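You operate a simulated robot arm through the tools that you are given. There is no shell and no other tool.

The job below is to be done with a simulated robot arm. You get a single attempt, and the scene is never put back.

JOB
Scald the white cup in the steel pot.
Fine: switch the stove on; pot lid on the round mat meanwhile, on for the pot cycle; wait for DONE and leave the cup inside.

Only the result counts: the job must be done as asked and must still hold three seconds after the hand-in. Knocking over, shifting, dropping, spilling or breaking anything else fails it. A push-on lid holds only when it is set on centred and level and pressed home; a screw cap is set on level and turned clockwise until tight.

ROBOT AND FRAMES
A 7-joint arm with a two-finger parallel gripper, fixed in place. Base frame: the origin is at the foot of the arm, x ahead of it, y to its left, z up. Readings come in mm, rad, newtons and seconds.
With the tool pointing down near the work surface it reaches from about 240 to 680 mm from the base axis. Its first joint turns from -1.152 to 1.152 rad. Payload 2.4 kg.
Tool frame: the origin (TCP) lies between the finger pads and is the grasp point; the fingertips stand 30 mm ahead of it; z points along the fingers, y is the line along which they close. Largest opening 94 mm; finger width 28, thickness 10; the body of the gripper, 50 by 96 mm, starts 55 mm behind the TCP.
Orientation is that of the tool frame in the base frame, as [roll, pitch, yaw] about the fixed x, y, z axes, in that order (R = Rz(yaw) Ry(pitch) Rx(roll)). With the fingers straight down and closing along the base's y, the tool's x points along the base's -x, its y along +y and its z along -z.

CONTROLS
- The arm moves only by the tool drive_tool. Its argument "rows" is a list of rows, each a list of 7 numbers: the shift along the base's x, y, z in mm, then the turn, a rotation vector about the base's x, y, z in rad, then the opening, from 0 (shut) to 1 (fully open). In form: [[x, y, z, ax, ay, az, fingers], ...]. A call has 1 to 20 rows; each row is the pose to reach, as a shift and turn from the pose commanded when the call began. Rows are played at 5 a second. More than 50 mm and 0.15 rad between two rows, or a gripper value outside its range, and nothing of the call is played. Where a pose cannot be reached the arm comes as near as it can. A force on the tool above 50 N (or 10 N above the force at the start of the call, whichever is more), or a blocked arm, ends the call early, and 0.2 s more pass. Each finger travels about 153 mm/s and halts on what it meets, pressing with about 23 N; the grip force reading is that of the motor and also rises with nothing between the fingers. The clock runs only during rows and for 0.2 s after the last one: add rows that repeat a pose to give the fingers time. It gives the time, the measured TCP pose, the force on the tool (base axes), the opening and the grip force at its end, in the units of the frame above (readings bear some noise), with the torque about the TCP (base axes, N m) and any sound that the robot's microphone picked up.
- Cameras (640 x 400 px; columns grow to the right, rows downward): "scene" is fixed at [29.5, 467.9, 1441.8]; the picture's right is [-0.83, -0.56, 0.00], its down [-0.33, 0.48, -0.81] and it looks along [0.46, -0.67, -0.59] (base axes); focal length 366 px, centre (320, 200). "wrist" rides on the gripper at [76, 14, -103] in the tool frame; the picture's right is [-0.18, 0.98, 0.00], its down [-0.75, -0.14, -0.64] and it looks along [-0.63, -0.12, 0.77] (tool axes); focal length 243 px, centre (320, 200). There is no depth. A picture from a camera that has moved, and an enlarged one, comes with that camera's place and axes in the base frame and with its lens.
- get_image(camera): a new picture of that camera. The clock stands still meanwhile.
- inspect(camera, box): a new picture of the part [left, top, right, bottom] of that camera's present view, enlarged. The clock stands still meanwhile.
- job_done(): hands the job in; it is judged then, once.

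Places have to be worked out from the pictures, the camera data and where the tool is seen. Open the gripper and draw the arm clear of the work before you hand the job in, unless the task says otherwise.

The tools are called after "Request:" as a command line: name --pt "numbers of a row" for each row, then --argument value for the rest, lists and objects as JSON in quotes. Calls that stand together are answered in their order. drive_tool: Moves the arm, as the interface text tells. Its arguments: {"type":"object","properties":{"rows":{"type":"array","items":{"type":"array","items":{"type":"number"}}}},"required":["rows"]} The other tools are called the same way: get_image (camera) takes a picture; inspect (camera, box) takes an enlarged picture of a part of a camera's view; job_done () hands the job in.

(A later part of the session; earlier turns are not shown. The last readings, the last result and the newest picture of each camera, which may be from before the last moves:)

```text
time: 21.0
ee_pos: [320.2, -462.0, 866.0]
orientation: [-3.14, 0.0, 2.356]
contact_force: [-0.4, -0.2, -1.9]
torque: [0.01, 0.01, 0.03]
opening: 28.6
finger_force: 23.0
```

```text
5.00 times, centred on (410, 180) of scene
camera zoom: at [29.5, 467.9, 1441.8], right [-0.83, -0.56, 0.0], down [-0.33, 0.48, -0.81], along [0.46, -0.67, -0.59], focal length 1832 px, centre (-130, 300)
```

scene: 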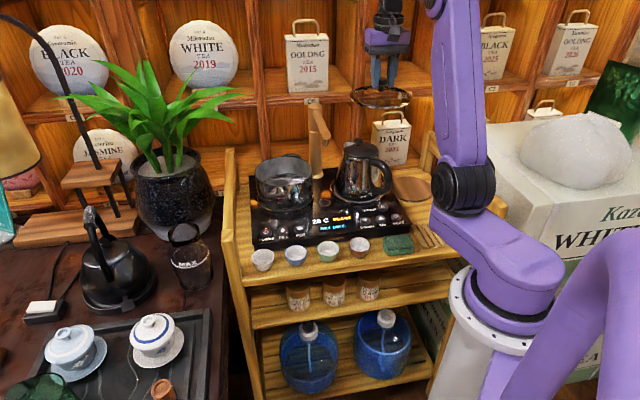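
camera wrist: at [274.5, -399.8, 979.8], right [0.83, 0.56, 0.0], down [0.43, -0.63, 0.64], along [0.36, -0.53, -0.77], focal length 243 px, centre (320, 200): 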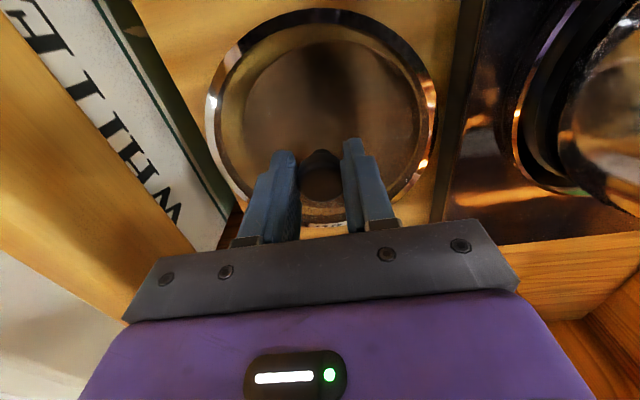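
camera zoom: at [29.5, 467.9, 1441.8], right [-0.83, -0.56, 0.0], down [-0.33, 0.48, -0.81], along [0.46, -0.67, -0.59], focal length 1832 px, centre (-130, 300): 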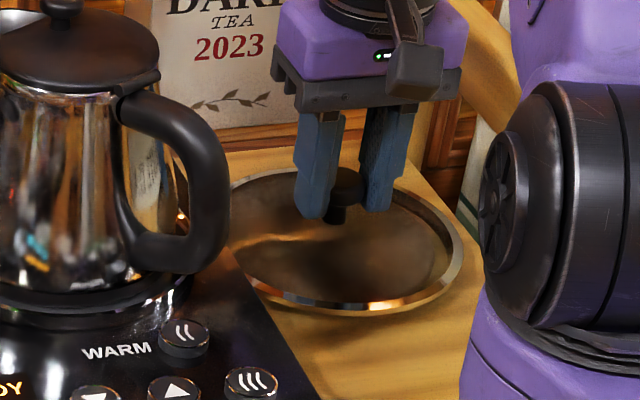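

Not touching yet (force still equals the lid's weight), so I'll go on down in small steps.

Request:
drive_tool --pt "0 0 -2 0 0 0 0" --pt "0 0 -4 0 0 0 0" --pt "0 0 -5 0 0 0 0" --pt "0 0 -5 0 0 0 0"

```text
time: 22.0
ee_pos: [321.2, -462.2, 862.4]
orientation: [-3.141, 0.003, 2.356]
contact_force: [-4.7, 6.6, 21.4]
torque: [0.18, 0.14, 0.04]
opening: 28.7
finger_force: 22.8
```

Contact shows as 21 N upward. I'll ease up about 1.5 mm, check, then release.

Request:
drive_tool --pt "0 0 1.5 0 0 0 0" --pt "0 0 1.5 0 0 0 0"

Request:
inspect --camera "scene" --box '[370, 140, 450, 220]'

Request:
inspect --camera "wrist" --box '[150, 0, 490, 220]'

```text
time: 22.6
ee_pos: [321.4, -461.0, 862.9]
orientation: [3.14, 0.002, 2.356]
contact_force: [0.1, 0.9, 11.8]
torque: [-0.07, -0.04, -0.01]
opening: 28.7
finger_force: 23.4
```

```text
5.00 times, centred on (410, 180) of scene
camera zoom: at [29.4, 468.1, 1441.8], right [-0.83, -0.56, 0.0], down [-0.33, 0.48, -0.81], along [0.46, -0.67, -0.59], focal length 1832 px, centre (-130, 300)
```

zoom: 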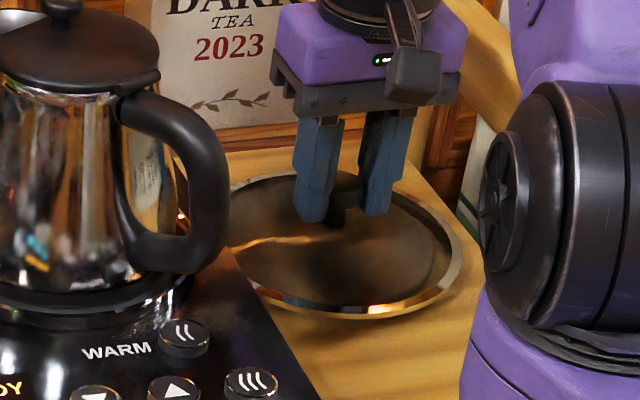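

```text
1.82 times, centred on (320, 110) of wrist
camera zoom: at [277.7, -397.1, 964.8], right [0.82, 0.57, 0.0], down [0.43, -0.63, 0.64], along [0.36, -0.53, -0.77], focal length 441 px, centre (320, 364)
```

zoom: 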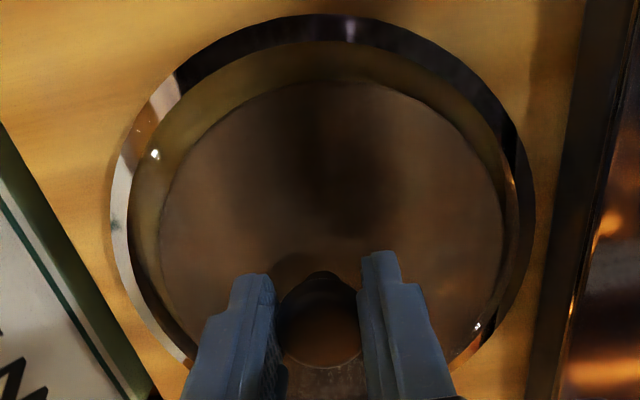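

The lid rests level on the mat, well centred and clear of the stove. I'll release it and lift straight up.

Request:
drive_tool --pt "0 0 0.8 0 0 0 0" --pt "0 0 0.8 0 0 0 0.35" --pt "0 0 0.8 0 0 0 0.6" --pt "0 0 0.8 0 0 0 0.6" --pt "0 0 20 0 0 0 0.6" --pt "0 0 60 0 0 0 0.6" --pt "0 0 100 0 0 0 0.6" --pt "0 0 140 0 0 0 0.6" --pt "0 0 140 0 0 0 0.6"

Request:
inspect --camera "scene" --box '[350, 120, 450, 220]'

Request:
get_image --camera "wrist"

```text
time: 24.6
ee_pos: [320.4, -460.2, 1004.1]
orientation: [-3.141, 0.0, 2.357]
contact_force: [-0.5, -0.1, 0.5]
torque: [-0.02, 0.02, -0.04]
opening: 56.5
finger_force: 0.1
```

```text
4.00 times, centred on (400, 170) of scene
camera zoom: at [29.5, 467.9, 1441.8], right [-0.83, -0.56, 0.0], down [-0.33, 0.48, -0.81], along [0.46, -0.67, -0.59], focal length 1465 px, centre (0, 320)
```

zoom: 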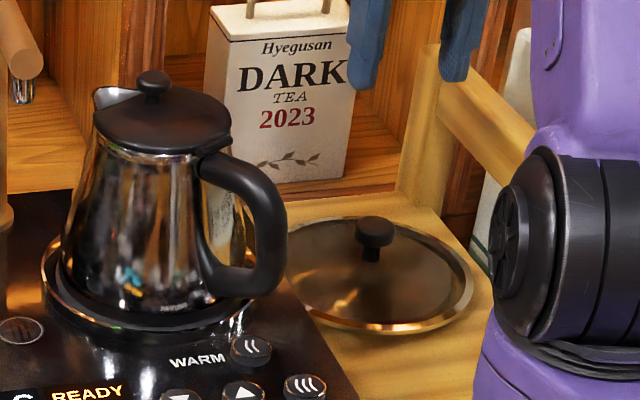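

```text
taken
camera wrist: at [277.3, -395.4, 1106.6], right [0.82, 0.57, 0.0], down [0.43, -0.63, 0.64], along [0.36, -0.53, -0.77], focal length 243 px, centre (320, 200)
```

wrist: 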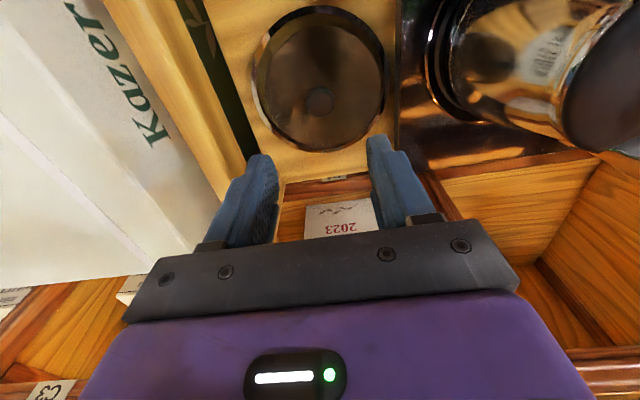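

The lid is resting on the mat. For the cup, the left rail leaves too little room for the wide gripper body, so I'll turn the tool 90° to close front-to-back. I'll go high and travel to above the white cup while turning.

Request:
drive_tool --pt "0 0 45 0 0 0 0.6" --pt "0 0 90 0 0 0 0.6" --pt "0 0 137 0 0 0 0.6" --pt "15 45 137 0 0 0.14 0.7" --pt "30 91 137 0 0 0.28 0.7" --pt "45 137 137 0 0 0.42 0.7" --pt "60 182 137 0 0 0.56 0.7" --pt "75 228 137 0 0 0.7 0.7" --pt "90 274 137 0 0 0.84 0.7" --pt "105 319 137 0 0 0.98 0.7" --pt "120 365 137 0 0 1.12 0.7" --pt "135 410 137 0 0 1.26 0.7" --pt "150 456 137 0 0 1.4 0.7" --pt "164 500 137 0 0 1.54 0.7" --pt "164 500 100 0 0 1.571 0.7" --pt "164 500 60 0 0 1.571 0.7" --pt "164 500 20 0 0 1.571 0.7" --pt "164 500 -13 0 0 1.571 0.7" --pt "164 500 -13 0 0 1.571 0.7"

Request:
get_image --camera "wrist"

Request:
get_image --camera "scene"

```text
time: 28.6
ee_pos: [482.8, 39.1, 989.0]
orientation: [3.14, -0.001, -2.356]
contact_force: [-0.2, 0.7, -0.9]
torque: [0.0, -0.02, -0.05]
opening: 65.8
finger_force: 0.1
```

```text
taken
camera wrist: at [419.2, -3.1, 1090.5], right [-0.57, 0.82, 0.0], down [0.63, 0.43, 0.64], along [0.53, 0.36, -0.77], focal length 243 px, centre (320, 200)
```

wrist: 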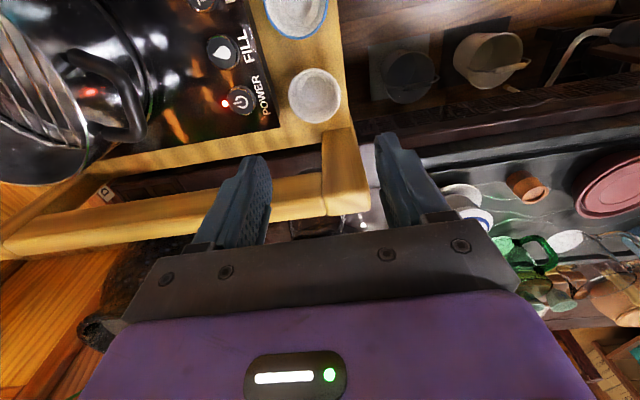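

```text
taken
```

scene: 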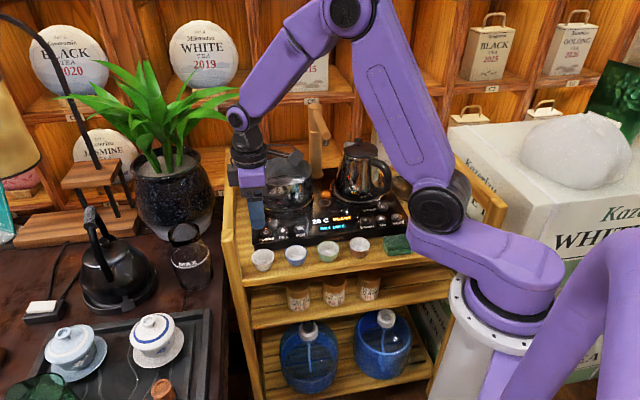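

I'll enlarge this view to measure the gap between cup and stove and the rail's place.

Request:
inspect --camera "wrist" --box '[200, 40, 400, 165]'

Request:
inspect --camera "wrist" --box '[180, 60, 420, 250]'

Request:
inspect --camera "scene" --box '[220, 190, 320, 290]'

```text
3.20 times, centred on (300, 102) of wrist
camera zoom: at [419.2, -3.1, 1090.5], right [-0.57, 0.82, 0.0], down [0.63, 0.43, 0.64], along [0.53, 0.36, -0.77], focal length 776 px, centre (384, 512)
```

zoom: 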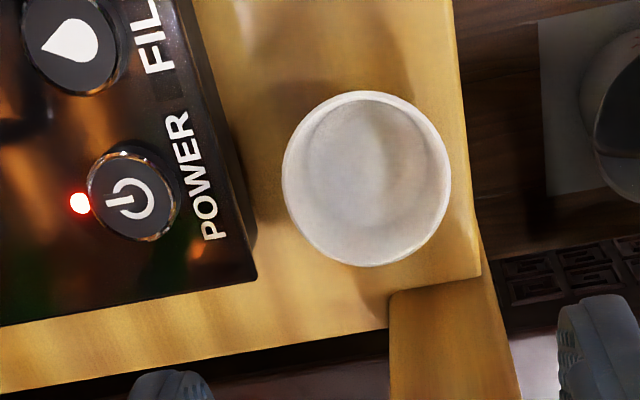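

```text
2.11 times, centred on (300, 155) of wrist
camera zoom: at [419.2, -3.1, 1090.5], right [-0.57, 0.82, 0.0], down [0.63, 0.43, 0.64], along [0.53, 0.36, -0.77], focal length 511 px, centre (362, 295)
```

zoom: 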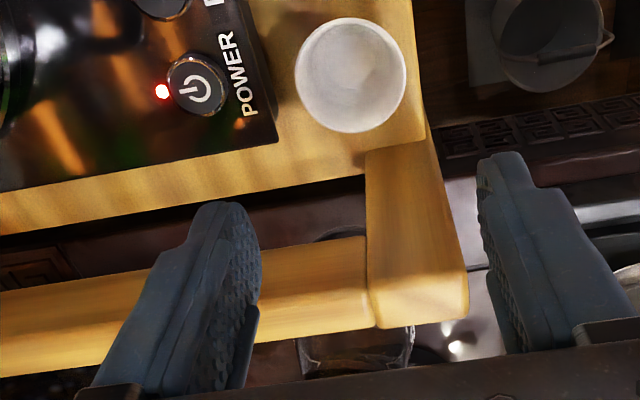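

```text
4.00 times, centred on (270, 240) of scene
camera zoom: at [29.5, 467.9, 1441.8], right [-0.83, -0.56, 0.0], down [-0.33, 0.48, -0.81], along [0.46, -0.67, -0.59], focal length 1465 px, centre (520, 40)
```

zoom: 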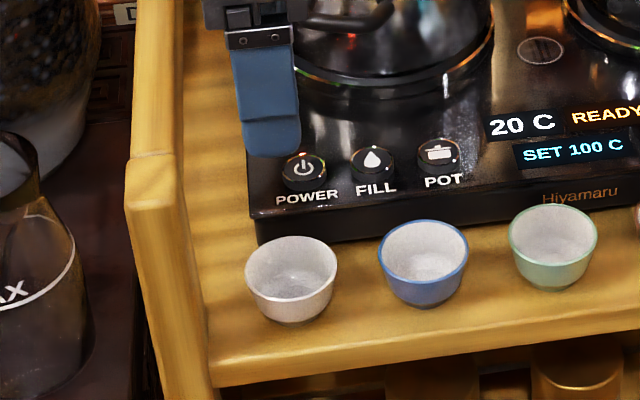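

The gap between the white cup and the stove is only about 13 mm, which is tight for a 10 mm finger. I'll first slide the cup about 9 mm forward by putting the closed fingers inside it. Now I close, correct by (+3.3,-4.8) and come down to just above the rim.

Request:
drive_tool --pt "3.3 -4.8 0 0 0 0 0.3" --pt "3.3 -4.8 -35 0 0 0 0" --pt "3.3 -4.8 -70 0 0 0 0" --pt "3.3 -4.8 -105 0 0 0 0" --pt "3.3 -4.8 -115 0 0 0 0" --pt "3.3 -4.8 -115 0 0 0 0"

Request:
get_image --camera "wrist"

Request:
inspect --camera "wrist" --box '[240, 70, 400, 230]'

Request:
inspect --camera "scene" --box '[220, 190, 320, 290]'

```text
time: 30.0
ee_pos: [488.9, 36.0, 874.7]
orientation: [-3.141, 0.0, -2.356]
contact_force: [0.6, 0.3, 0.4]
torque: [-0.01, 0.02, 0.01]
opening: 0.0
finger_force: 23.4
```

```text
taken
camera wrist: at [424.4, -8.2, 976.9], right [-0.57, 0.82, 0.0], down [0.63, 0.43, 0.64], along [0.53, 0.36, -0.77], focal length 243 px, centre (320, 200)
```

wrist: 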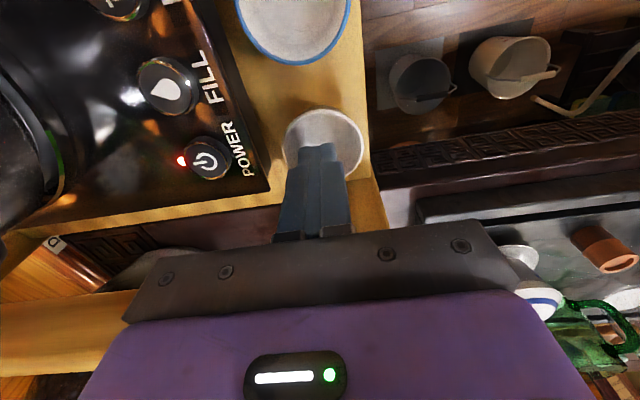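

```text
2.50 times, centred on (320, 150) of wrist
camera zoom: at [424.4, -8.2, 976.9], right [-0.57, 0.82, 0.0], down [0.63, 0.43, 0.64], along [0.53, 0.36, -0.77], focal length 606 px, centre (320, 325)
```

zoom: 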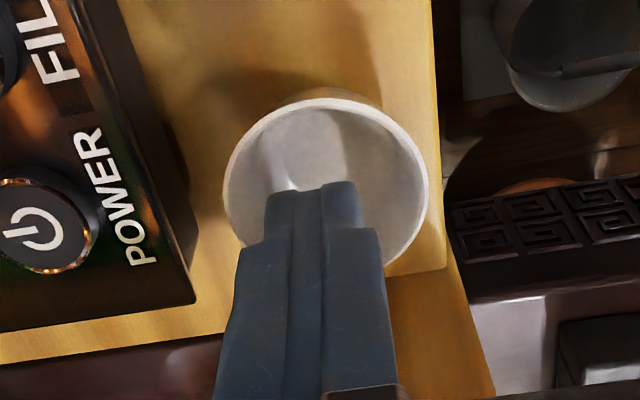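

```text
4.00 times, centred on (270, 240) of scene
camera zoom: at [29.5, 467.9, 1441.8], right [-0.83, -0.56, 0.0], down [-0.33, 0.48, -0.81], along [0.46, -0.67, -0.59], focal length 1465 px, centre (520, 40)
```

zoom: 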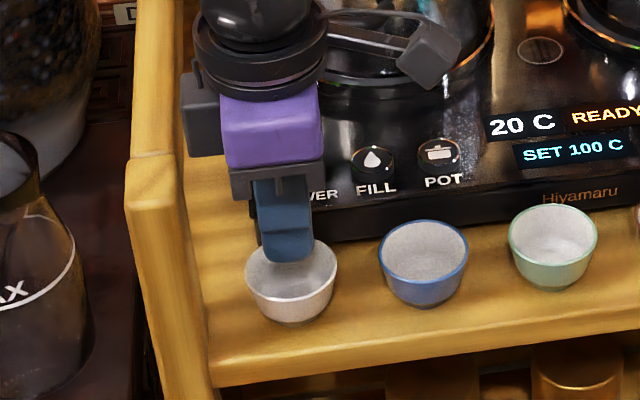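

The fingers sit over the cup's back half. I notice a dark box on the gripper's rail side, so I'll look closer before going lower.

Request:
inspect --camera "scene" --box '[220, 140, 320, 240]'

Request:
inspect --camera "scene" --box '[245, 200, 315, 285]'

```text
4.00 times, centred on (270, 190) of scene
camera zoom: at [29.5, 467.9, 1441.8], right [-0.83, -0.56, 0.0], down [-0.33, 0.48, -0.81], along [0.46, -0.67, -0.59], focal length 1465 px, centre (520, 240)
```

zoom: 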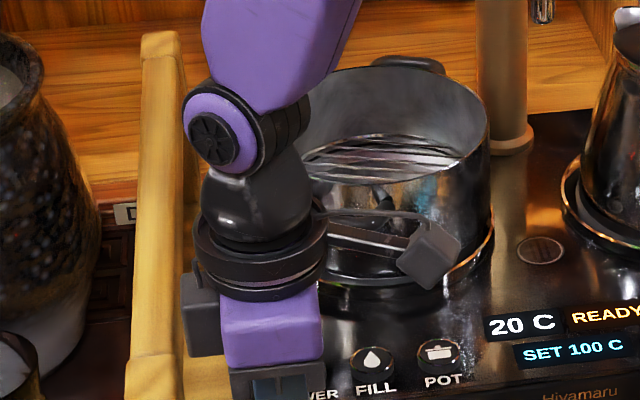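

```text
4.71 times, centred on (280, 242) of scene
camera zoom: at [29.5, 467.9, 1441.8], right [-0.83, -0.56, 0.0], down [-0.33, 0.48, -0.81], along [0.46, -0.67, -0.59], focal length 1724 px, centre (508, 0)
```

zoom: 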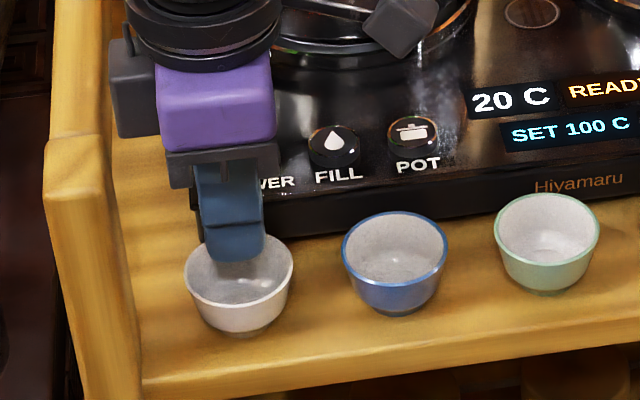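

That box would pass within a few millimetres of the rail in this orientation. I'll raise, turn back to the first orientation (box facing the stove, camera to the front) and use that for the small slide, offset a little away from the rail.

Request:
drive_tool --pt "0 0 40 0 0 0 0" --pt "0 0 80 0 0 0 0" --pt "0 0 115 0 0 0 0" --pt "0 0 115 0 0 -0.145 0" --pt "0 0 115 0 0 -0.29 0" --pt "0 0 115 0 0 -0.435 0" --pt "0 0 115 0 0 -0.58 0" --pt "0 0 115 0 0 -0.725 0" --pt "0 0 115 0 0 -0.87 0" --pt "0 0 115 0 0 -1.015 0" --pt "0 0 115 0 0 -1.16 0" --pt "0 0 115 0 0 -1.305 0" --pt "-7.2 -0.5 115 0 0 -1.45 0" --pt "-7.2 -0.5 115 0 0 -1.571 0" --pt "-7.2 -0.5 75 0 0 -1.571 0" --pt "-7.2 -0.5 35 0 0 -1.571 0" --pt "-7.2 -0.5 0 0 0 -1.571 0" --pt "-7.2 -0.5 0 0 0 -1.571 0"

Request:
get_image --camera "wrist"

Request:
inspect --camera "wrist" --box '[220, 60, 400, 240]'

Request:
inspect --camera "scene" --box '[220, 180, 320, 285]'

```text
time: 33.8
ee_pos: [480.5, 34.6, 872.2]
orientation: [3.141, 0.0, 2.357]
contact_force: [0.5, -0.1, 0.1]
torque: [0.02, -0.01, 0.0]
opening: 0.3
finger_force: 23.5
```

```text
taken
camera wrist: at [436.8, 99.3, 974.0], right [0.83, 0.56, 0.0], down [0.43, -0.63, 0.64], along [0.36, -0.53, -0.77], focal length 243 px, centre (320, 200)
```

wrist: 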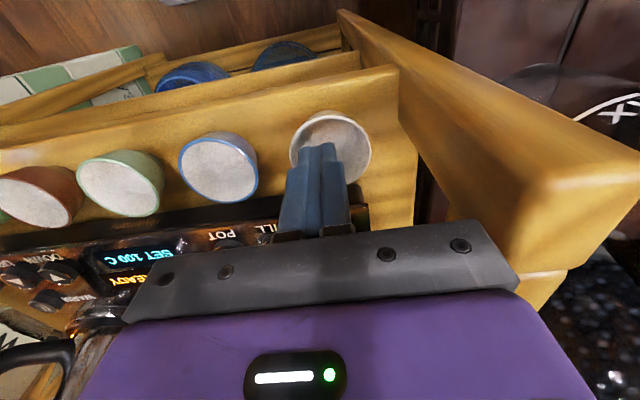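

```text
2.22 times, centred on (310, 150) of wrist
camera zoom: at [436.8, 99.3, 974.0], right [0.83, 0.56, 0.0], down [0.43, -0.63, 0.64], along [0.36, -0.53, -0.77], focal length 539 px, centre (342, 311)
```

zoom: 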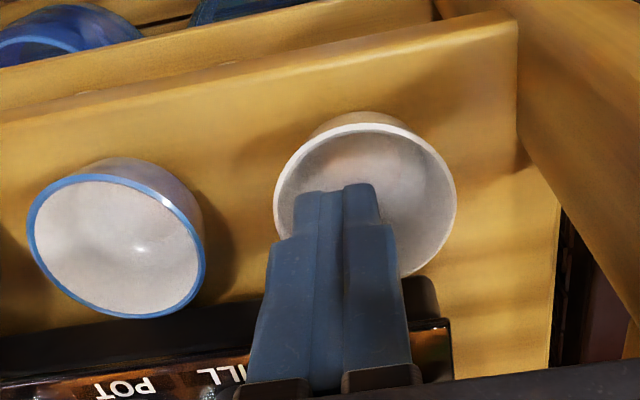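

```text
3.81 times, centred on (270, 232) of scene
camera zoom: at [29.5, 467.9, 1441.8], right [-0.83, -0.56, 0.0], down [-0.33, 0.48, -0.81], along [0.46, -0.67, -0.59], focal length 1396 px, centre (510, 76)
```

zoom: 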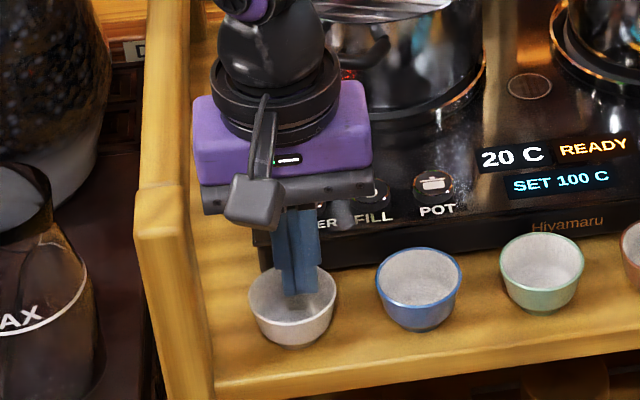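

The body clears the rail by about 6 mm here and the closed tips stand inside the cup's mouth. I'll lower them partly into the cup (tips about 15 mm below the rim), watching the force.

Request:
drive_tool --pt "2 -2 0 0 0 0 0" --pt "2 -2 -10 0 0 0 0" --pt "2 -2 -18 0 0 0 0" --pt "2 -2 -24 0 0 0 0" --pt "2 -2 -28 0 0 0 0" --pt "2 -2 -28 0 0 0 0"

Request:
inspect --camera "wrist" --box '[220, 60, 400, 240]'

Request:
inspect --camera "scene" --box '[220, 180, 320, 285]'

```text
time: 35.2
ee_pos: [483.3, 30.9, 846.9]
orientation: [-3.141, 0.0, 2.357]
contact_force: [-0.3, 0.1, 0.3]
torque: [-0.02, -0.02, -0.04]
opening: 0.2
finger_force: 23.0
```

```text
2.22 times, centred on (310, 150) of wrist
camera zoom: at [439.3, 96.1, 948.8], right [0.83, 0.56, 0.0], down [0.43, -0.63, 0.64], along [0.36, -0.53, -0.77], focal length 539 px, centre (342, 311)
```

zoom: 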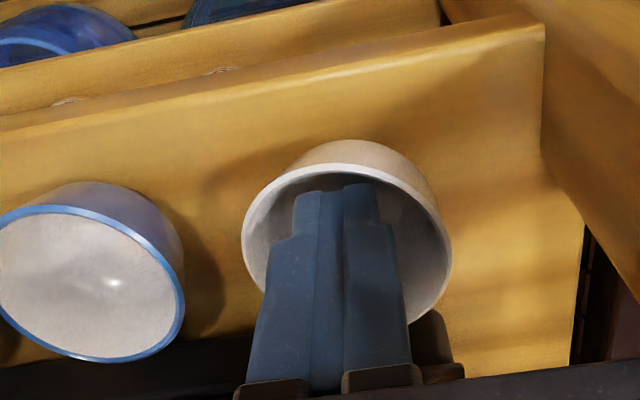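

```text
3.81 times, centred on (270, 232) of scene
camera zoom: at [29.5, 467.9, 1441.8], right [-0.83, -0.56, 0.0], down [-0.33, 0.48, -0.81], along [0.46, -0.67, -0.59], focal length 1396 px, centre (510, 76)
```

zoom: 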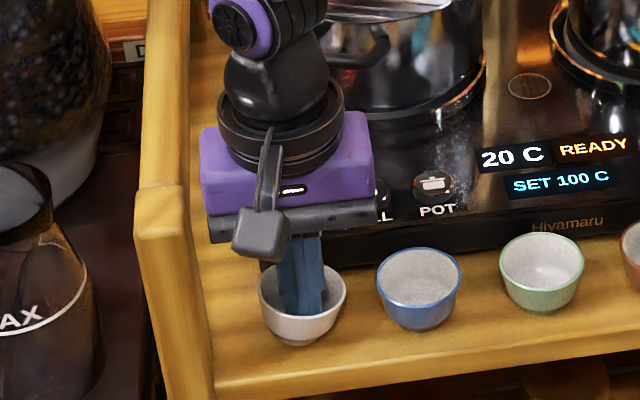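

The cup already slid about 5 mm away from the rail as the tips entered. I'll now drag it gently forward (about 12 mm) and 3 mm more off the rail.

Request:
drive_tool --pt "-2 1.2 0 0 0 0 0" --pt "-4 2.5 0 0 0 0 0" --pt "-6.5 4 0 0 0 0 0" --pt "-8.5 5.2 0 0 0 0 0" --pt "-10.6 6.4 0 0 0 0 0" --pt "-10.6 6.4 0 0 0 0 0"

Request:
inspect --camera "wrist" --box '[220, 60, 400, 240]'

Request:
inspect --camera "scene" --box '[220, 180, 320, 285]'

```text
time: 36.6
ee_pos: [471.8, 37.7, 847.1]
orientation: [3.141, 0.001, 2.357]
contact_force: [0.3, 0.6, 0.2]
torque: [-0.01, 0.02, 0.03]
opening: 0.0
finger_force: 22.9
```

```text
2.22 times, centred on (310, 150) of wrist
camera zoom: at [428.8, 102.4, 949.2], right [0.82, 0.57, 0.0], down [0.43, -0.63, 0.64], along [0.36, -0.53, -0.77], focal length 539 px, centre (342, 311)
```

zoom: 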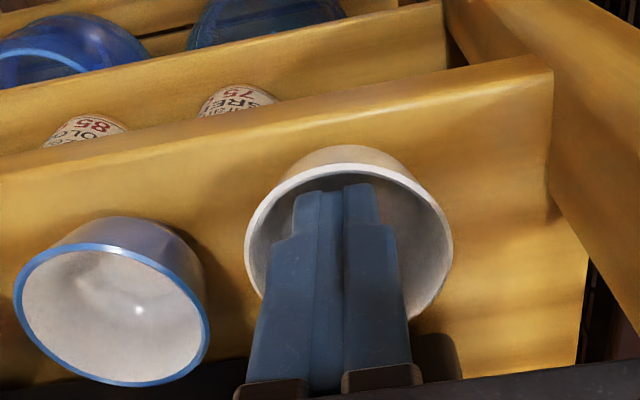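

```text
3.81 times, centred on (270, 232) of scene
camera zoom: at [29.5, 467.9, 1441.8], right [-0.83, -0.56, 0.0], down [-0.33, 0.48, -0.81], along [0.46, -0.67, -0.59], focal length 1396 px, centre (510, 76)
```

zoom: 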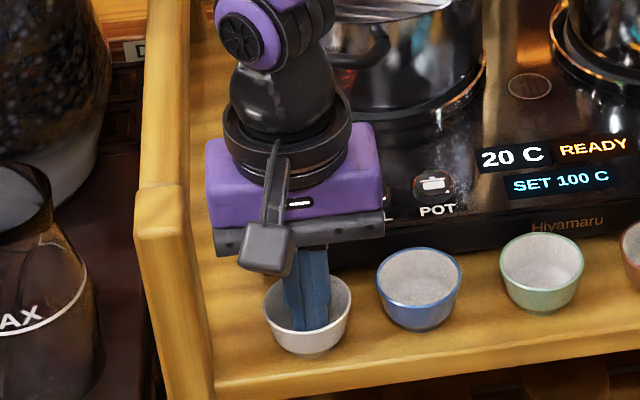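

The cup slid upright to about u=-6, w=-77 in cart coordinates, now about 22 mm clear of the stove. I'll rise, turn to close front-to-back, open and come down to just above the rim to check alignment.

Request:
drive_tool --pt "0 0 30 0 0 0 0" --pt "0 0 70 0 0 0 0" --pt "0 0 110 0 0 0 0" --pt "0 0 140 0 0 0 0" --pt "0 0 140 0 0 0.145 0.3" --pt "0 0 140 0 0 0.29 0.7" --pt "0 0 140 0 0 0.435 0.7" --pt "0 0 140 0 0 0.58 0.7" --pt "0 0 140 0 0 0.725 0.7" --pt "0 0 140 0 0 0.87 0.7" --pt "0 0 140 0 0 1.015 0.7" --pt "0 0 140 0 0 1.16 0.7" --pt "0 0 140 0 0 1.305 0.7" --pt "0.4 -1.9 140 0 0 1.45 0.7" --pt "0.4 -1.9 140 0 0 1.571 0.7" --pt "0.4 -1.9 100 0 0 1.571 0.7" --pt "0.4 -1.9 60 0 0 1.571 0.7" --pt "0.4 -1.9 38 0 0 1.571 0.7" --pt "0.4 -1.9 38 0 0 1.571 0.7"

Request:
get_image --camera "wrist"

Request:
inspect --camera "wrist" --box '[220, 60, 420, 240]'

Request:
inspect --camera "scene" --box '[220, 180, 320, 285]'

```text
time: 40.6
ee_pos: [472.5, 35.9, 884.9]
orientation: [-3.141, 0.001, -2.357]
contact_force: [0.0, 1.2, 0.2]
torque: [0.04, -0.04, -0.02]
opening: 65.7
finger_force: 0.0
```

```text
taken
camera wrist: at [409.0, -7.7, 986.9], right [-0.57, 0.82, 0.0], down [0.63, 0.43, 0.64], along [0.53, 0.36, -0.77], focal length 243 px, centre (320, 200)
```

wrist: 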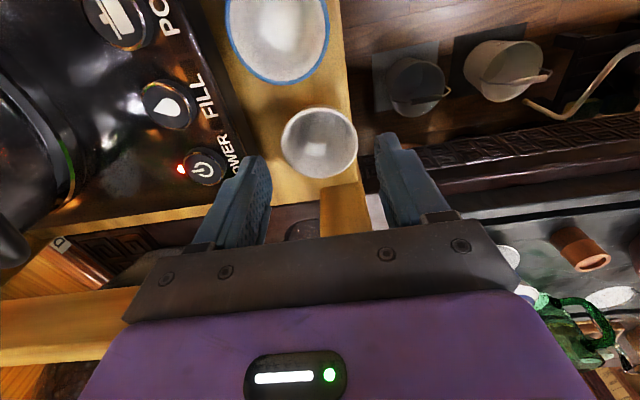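

```text
2.22 times, centred on (320, 150) of wrist
camera zoom: at [409.0, -7.7, 986.9], right [-0.57, 0.82, 0.0], down [0.63, 0.43, 0.64], along [0.53, 0.36, -0.77], focal length 539 px, centre (320, 311)
```

zoom: 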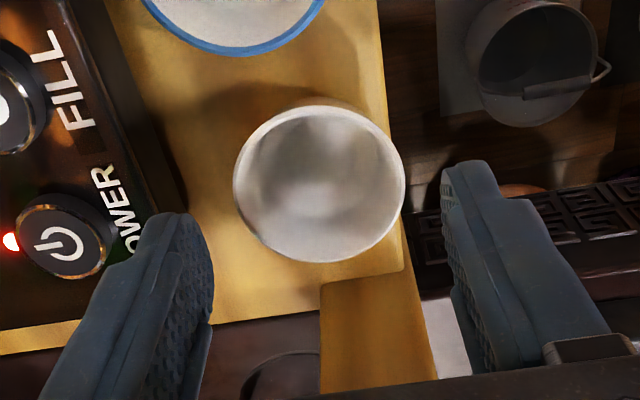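

```text
3.81 times, centred on (270, 232) of scene
camera zoom: at [29.5, 467.9, 1441.8], right [-0.83, -0.56, 0.0], down [-0.33, 0.48, -0.81], along [0.46, -0.67, -0.59], focal length 1396 px, centre (510, 76)
```

zoom: 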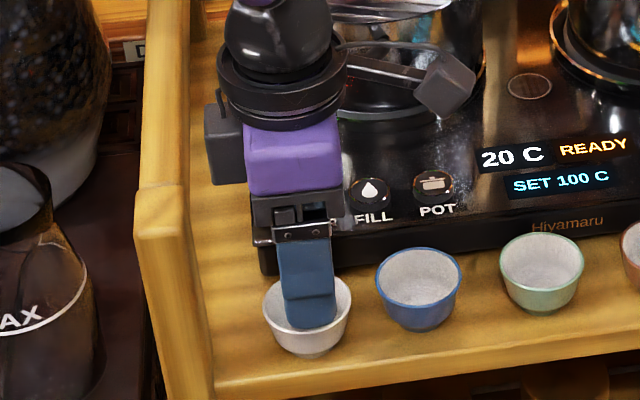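

The cup is centred between the fingers in both directions. I'll narrow slightly to 61 mm and lower to grasp height, watching for contact.

Request:
drive_tool --pt "0 0 -5 0 0 0 0.65" --pt "0 0 -15 0 0 0 0.65" --pt "0 0 -25 0 0 0 0.65" --pt "0 0 -33 0 0 0 0.65" --pt "0 0 -40 0 0 0 0.65" --pt "0 0 -43 0 0 0 0.65" --pt "0 0 -43 0 0 0 0.65"

Request:
inspect --camera "wrist" --box '[220, 60, 420, 240]'

Request:
inspect --camera "scene" --box '[220, 180, 320, 285]'

```text
time: 42.2
ee_pos: [472.0, 36.4, 842.4]
orientation: [-3.14, 0.0, -2.355]
contact_force: [-0.9, -0.3, -0.3]
torque: [0.01, 0.0, 0.03]
opening: 61.0
finger_force: 0.0
```

```text
2.22 times, centred on (320, 150) of wrist
camera zoom: at [408.3, -7.7, 943.8], right [-0.57, 0.82, 0.0], down [0.63, 0.43, 0.64], along [0.53, 0.36, -0.77], focal length 539 px, centre (320, 311)
```

zoom: 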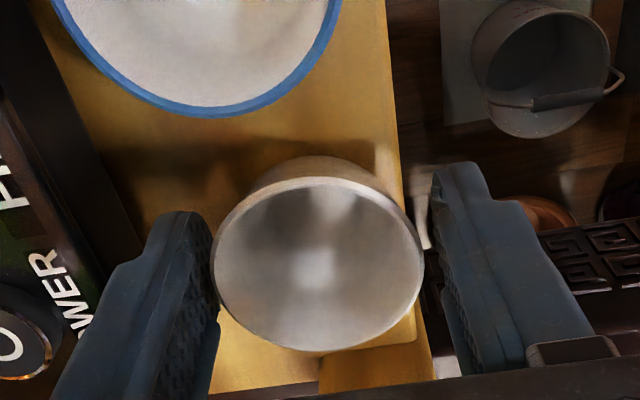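

```text
3.81 times, centred on (270, 232) of scene
camera zoom: at [29.5, 467.9, 1441.8], right [-0.83, -0.56, 0.0], down [-0.33, 0.48, -0.81], along [0.46, -0.67, -0.59], focal length 1396 px, centre (510, 76)
```

zoom: 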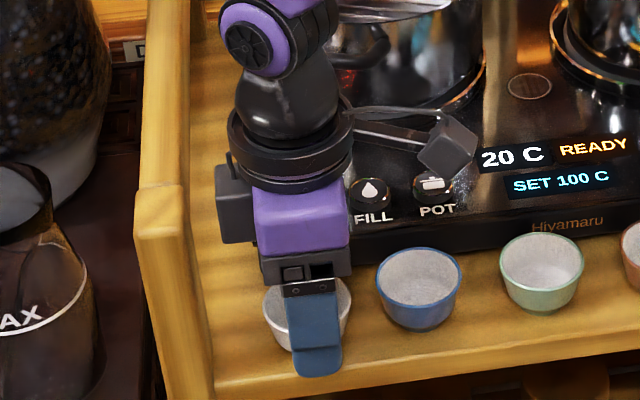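

No contact and the cup sits centred between the pads. I'll close on it.

Request:
drive_tool --pt "0 0 0 0 0 0 0.58" --pt "0 0 0 0 0 0 0.5" --pt "0 0 0 0 0 0 0.4" --pt "0 0 0 0 0 0 0.4"

Request:
inspect --camera "wrist" --box '[220, 60, 420, 240]'

```text
time: 43.2
ee_pos: [472.1, 34.5, 842.1]
orientation: [-3.141, 0.0, -2.357]
contact_force: [-0.2, 0.3, -0.5]
torque: [-0.02, 0.0, 0.0]
opening: 51.7
finger_force: 22.3
```

```text
2.22 times, centred on (320, 150) of wrist
camera zoom: at [408.2, -7.6, 943.9], right [-0.57, 0.82, 0.0], down [0.63, 0.43, 0.64], along [0.53, 0.36, -0.77], focal length 539 px, centre (320, 311)
```

zoom: 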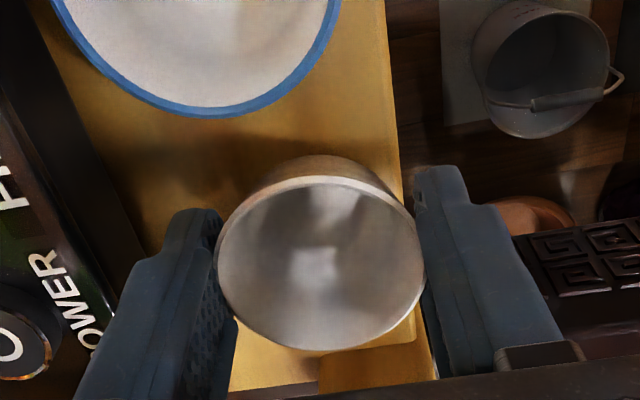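

The cup is gripped at 51.7 mm. I'll lift straight up and check that it hangs level.

Request:
drive_tool --pt "0 0 5 0 0 0 0.4" --pt "0 0 15 0 0 0 0.4" --pt "0 0 40 0 0 0 0.4" --pt "0 0 80 0 0 0 0.4" --pt "0 0 120 0 0 0 0.4" --pt "0 0 160 0 0 0 0.4" --pt "0 0 200 0 0 0 0.4" --pt "0 0 200 0 0 0 0.4"

Request:
get_image --camera "wrist"

Request:
inspect --camera "scene" --box '[210, 120, 410, 280]'

```text
time: 45.0
ee_pos: [473.2, 36.0, 1041.7]
orientation: [3.14, -0.002, -2.356]
contact_force: [-0.2, -0.4, -0.3]
torque: [-0.02, -0.02, 0.0]
opening: 52.0
finger_force: 23.8
```

```text
taken
camera wrist: at [409.8, -6.5, 1144.4], right [-0.57, 0.82, 0.0], down [0.63, 0.43, 0.64], along [0.53, 0.36, -0.77], focal length 243 px, centre (320, 200)
```

wrist: 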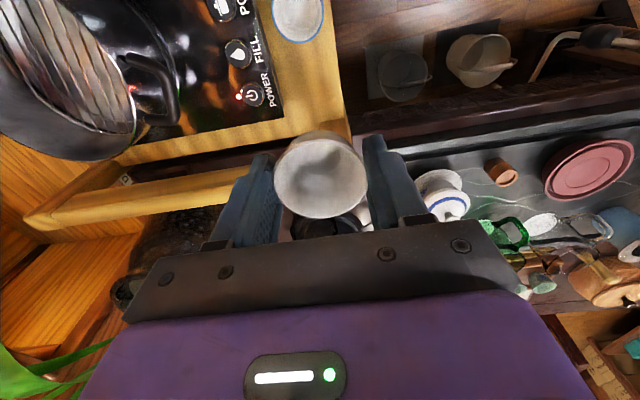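

```text
2.50 times, centred on (310, 200) of scene
camera zoom: at [29.5, 467.9, 1441.8], right [-0.83, -0.56, 0.0], down [-0.33, 0.48, -0.81], along [0.46, -0.67, -0.59], focal length 916 px, centre (345, 200)
```

zoom: 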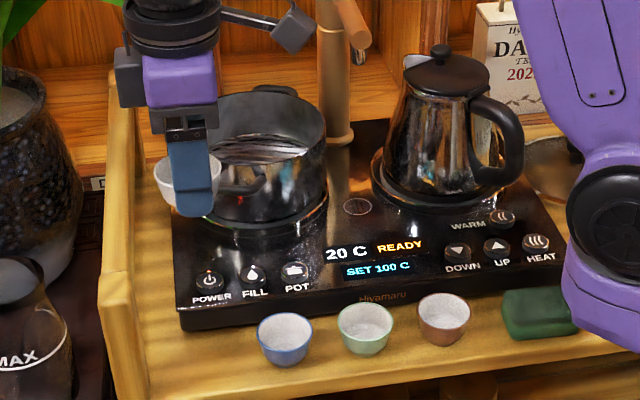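

The cup hangs level in the grip. I'll turn back (camera to the front) while carrying it above the pot's centre (582,-168) at this height.

Request:
drive_tool --pt "5 -9 10 0 0 -0.145 0.4" --pt "10 -19 10 0 0 -0.29 0.4" --pt "20 -38 10 0 0 -0.435 0.4" --pt "30 -57 10 0 0 -0.58 0.4" --pt "40 -76 10 0 0 -0.725 0.4" --pt "50 -95 10 0 0 -0.87 0.4" --pt "60 -114 10 0 0 -1.015 0.4" --pt "70 -133 10 0 0 -1.16 0.4" --pt "80 -152 10 0 0 -1.305 0.4" --pt "95 -178 10 0 0 -1.45 0.4" --pt "108.7 -203.7 10 0 0 -1.571 0.4" --pt "108.7 -203.7 10 0 0 -1.571 0.4"

Request:
get_image --camera "wrist"

Request:
inspect --camera "wrist" --box '[210, 0, 430, 190]'

Request:
inspect --camera "scene" --box '[230, 100, 350, 220]'

```text
time: 47.6
ee_pos: [582.4, -170.7, 1054.6]
orientation: [-3.141, 0.0, 2.354]
contact_force: [-0.4, 0.5, -1.0]
torque: [0.02, 0.01, 0.02]
opening: 51.6
finger_force: 22.6
```

```text
taken
camera wrist: at [538.7, -105.7, 1155.5], right [0.83, 0.56, 0.0], down [0.43, -0.63, 0.64], along [0.36, -0.53, -0.77], focal length 243 px, centre (320, 200)
```

wrist: 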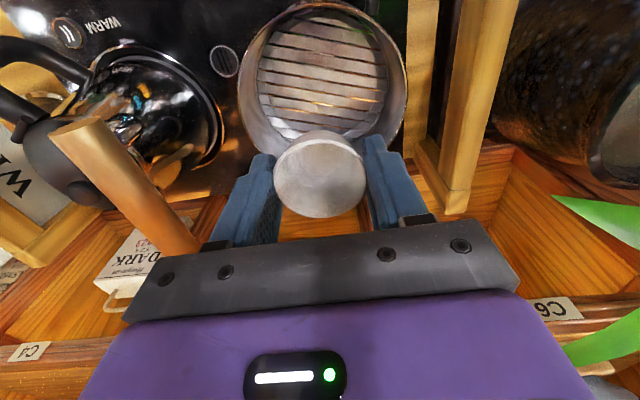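

```text
2.11 times, centred on (320, 95) of wrist
camera zoom: at [538.7, -105.7, 1155.5], right [0.83, 0.56, 0.0], down [0.43, -0.63, 0.64], along [0.36, -0.53, -0.77], focal length 511 px, centre (320, 421)
```

zoom: 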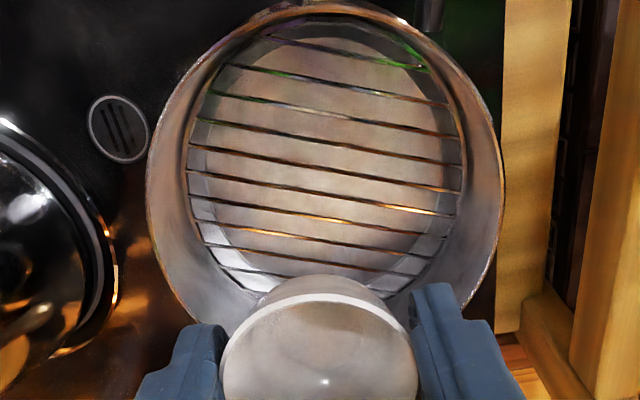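

```text
3.33 times, centred on (290, 160) of scene
camera zoom: at [29.5, 467.9, 1441.8], right [-0.83, -0.56, 0.0], down [-0.33, 0.48, -0.81], along [0.46, -0.67, -0.59], focal length 1221 px, centre (420, 333)
```

zoom: 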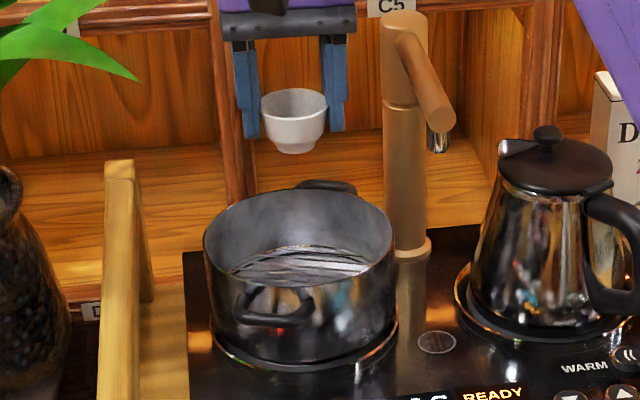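

The cup hangs level over the pot, and a wire rack sits inside at about z≈880. I'll lower the cup toward the rack, with small steps at the end.

Request:
drive_tool --pt "0 0 -30 0 0 0 0.4" --pt "0 0 -60 0 0 0 0.4" --pt "0 0 -90 0 0 0 0.4" --pt "0 0 -110 0 0 0 0.4" --pt "0 0 -118 0 0 0 0.4" --pt "0 0 -118 0 0 0 0.4"

Request:
inspect --camera "scene" --box '[240, 110, 340, 220]'

Request:
inspect --camera "wrist" --box '[170, 40, 470, 240]'

```text
time: 49.0
ee_pos: [580.5, -168.5, 932.5]
orientation: [3.141, -0.001, 2.355]
contact_force: [-0.6, 0.1, -1.4]
torque: [-0.01, 0.01, -0.02]
opening: 51.8
finger_force: 22.7
```

```text
3.64 times, centred on (290, 165) of scene
camera zoom: at [29.5, 467.9, 1441.8], right [-0.83, -0.56, 0.0], down [-0.33, 0.48, -0.81], along [0.46, -0.67, -0.59], focal length 1332 px, centre (429, 327)
```

zoom: 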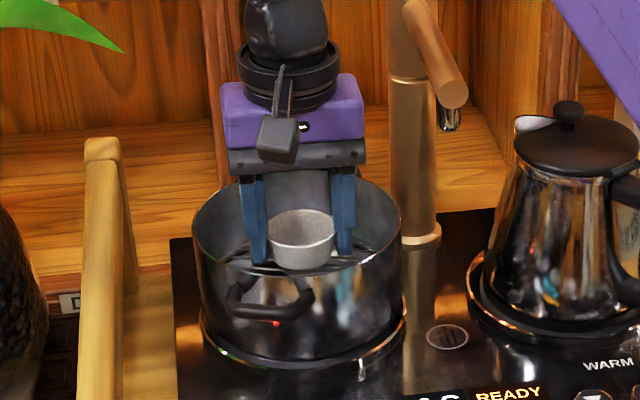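

```text
2.00 times, centred on (320, 140) of wrist
camera zoom: at [537.2, -104.0, 1035.3], right [0.82, 0.57, 0.0], down [0.43, -0.63, 0.64], along [0.36, -0.53, -0.77], focal length 485 px, centre (320, 320)
```

zoom: 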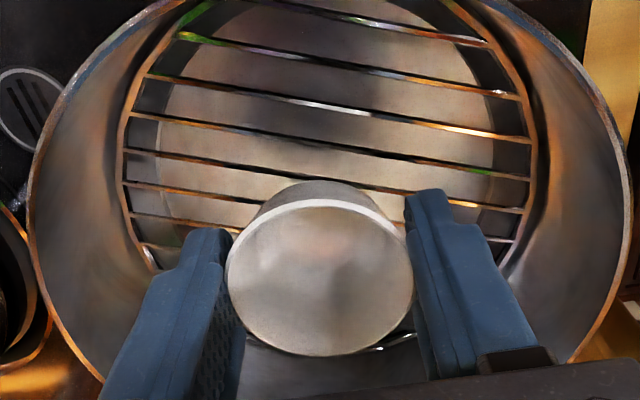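

The wire rack is clearly visible and the cup is just above it. I'll step down until it touches.

Request:
drive_tool --pt "0 0 -3 0 0 0 0.4" --pt "0 0 -6 0 0 0 0.4" --pt "0 0 -8 0 0 0 0.4" --pt "0 0 -8 0 0 0 0.4"

```text
time: 50.0
ee_pos: [581.4, -168.7, 926.2]
orientation: [-3.141, 0.0, 2.356]
contact_force: [0.0, -0.4, 0.2]
torque: [-0.01, 0.03, 0.01]
opening: 51.9
finger_force: 22.8
```

The force barely changed, so I'll carry on in finer steps.

Request:
drive_tool --pt "0 0 -1.5 0 0 0 0.4" --pt "0 0 -3 0 0 0 0.4" --pt "0 0 -3 0 0 0 0.4"

Request:
inspect --camera "scene" --box '[250, 150, 340, 220]'

Request:
inspect --camera "wrist" --box '[170, 40, 470, 240]'

```text
time: 50.8
ee_pos: [580.6, -168.1, 923.4]
orientation: [-3.141, -0.001, 2.357]
contact_force: [-0.7, 0.2, -0.7]
torque: [0.01, 0.04, 0.0]
opening: 52.2
finger_force: 22.3
```

```text
5.71 times, centred on (295, 185) of scene
camera zoom: at [29.5, 467.9, 1441.8], right [-0.83, -0.56, 0.0], down [-0.33, 0.48, -0.81], along [0.46, -0.67, -0.59], focal length 2093 px, centre (463, 286)
```

zoom: 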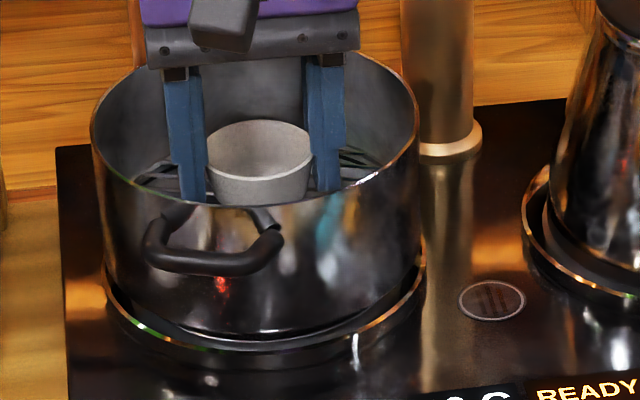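

```text
2.00 times, centred on (320, 140) of wrist
camera zoom: at [538.5, -102.9, 1024.8], right [0.82, 0.57, 0.0], down [0.43, -0.63, 0.64], along [0.36, -0.53, -0.77], focal length 485 px, centre (320, 320)
```

zoom: 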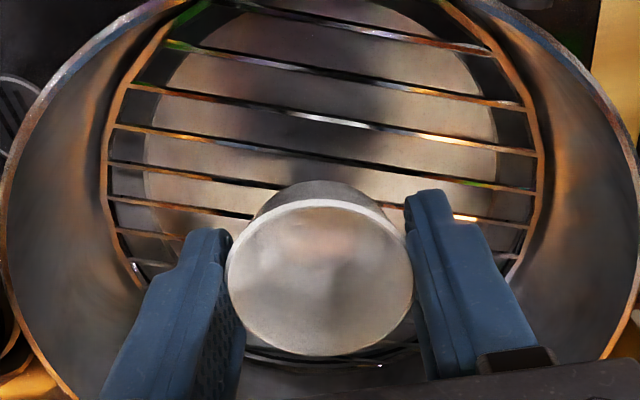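

Still hanging free. I'll continue down 6 mm more in small steps.

Request:
drive_tool --pt "0 0 -1.5 0 0 0 0.4" --pt "0 0 -3 0 0 0 0.4" --pt "0 0 -4.5 0 0 0 0.4" --pt "0 0 -4.5 0 0 0 0.4"

```text
time: 51.8
ee_pos: [582.1, -168.3, 920.7]
orientation: [3.141, 0.005, 2.357]
contact_force: [0.4, 1.6, 16.0]
torque: [0.01, -0.01, -0.03]
opening: 51.4
finger_force: 22.9
```

Contact at 16 N: the cup bottom is on the rack. I'll ease up 1.5 mm, open gently and look.

Request:
drive_tool --pt "0 0 1.5 0 0 0 0.4" --pt "0 0 1.5 0 0 0 0.58" --pt "0 0 1.5 0 0 0 0.68" --pt "0 0 1.5 0 0 0 0.68"

Request:
inspect --camera "wrist" --box '[170, 40, 470, 240]'

```text
time: 52.8
ee_pos: [581.6, -168.3, 920.5]
orientation: [3.141, 0.001, 2.356]
contact_force: [0.3, -0.5, 0.4]
torque: [0.02, -0.01, -0.01]
opening: 64.0
finger_force: 0.1
```

```text
2.00 times, centred on (320, 140) of wrist
camera zoom: at [538.0, -103.4, 1021.8], right [0.82, 0.57, 0.0], down [0.43, -0.63, 0.64], along [0.36, -0.53, -0.77], focal length 485 px, centre (320, 320)
```

zoom: 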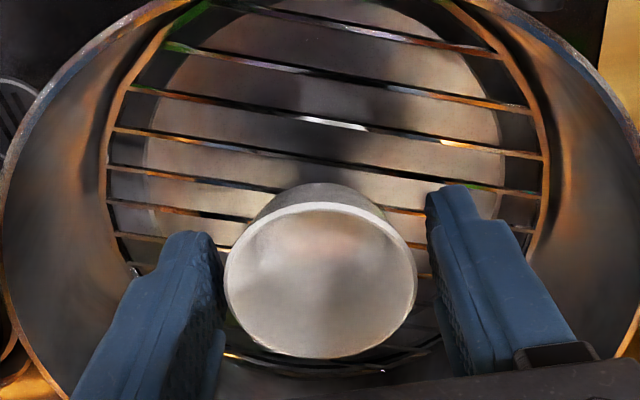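

The cup stands free on the rack. I'll rise straight out of the pot and then check it from above.

Request:
drive_tool --pt "0 0 20 0 0 0 0.68" --pt "0 0 50 0 0 0 0.68" --pt "0 0 90 0 0 0 0.68" --pt "0 0 130 0 0 0 0.68" --pt "0 0 170 0 0 0 0.68" --pt "0 0 210 0 0 0 0.68" --pt "0 0 210 0 0 0 0.68"

Request:
inspect --camera "wrist" --box '[220, 0, 420, 180]'

Request:
inspect --camera "scene" --box '[240, 140, 440, 260]'

```text
time: 54.4
ee_pos: [583.3, -168.4, 1130.1]
orientation: [3.142, 0.0, 2.356]
contact_force: [0.9, -0.3, 0.6]
torque: [0.02, 0.03, -0.03]
opening: 64.0
finger_force: 0.1
```

```text
2.22 times, centred on (320, 90) of wrist
camera zoom: at [539.8, -102.9, 1232.6], right [0.83, 0.56, 0.0], down [0.43, -0.63, 0.64], along [0.36, -0.53, -0.77], focal length 539 px, centre (320, 444)
```

zoom: 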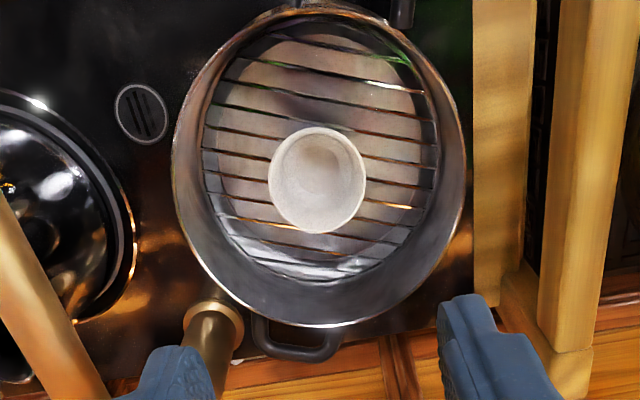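

```text
3.20 times, centred on (340, 200) of scene
camera zoom: at [29.5, 467.9, 1441.8], right [-0.83, -0.56, 0.0], down [-0.33, 0.48, -0.81], along [0.46, -0.67, -0.59], focal length 1172 px, centre (256, 200)
```

zoom: 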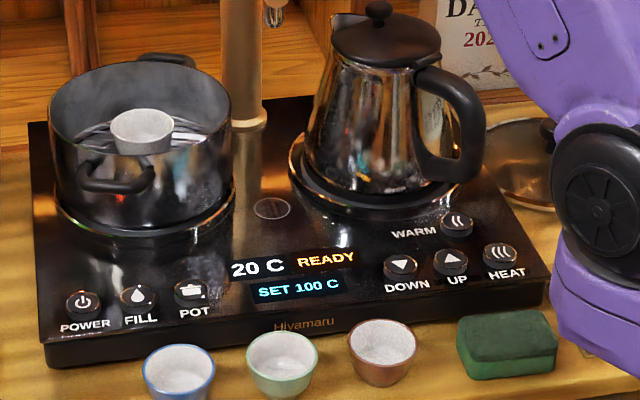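

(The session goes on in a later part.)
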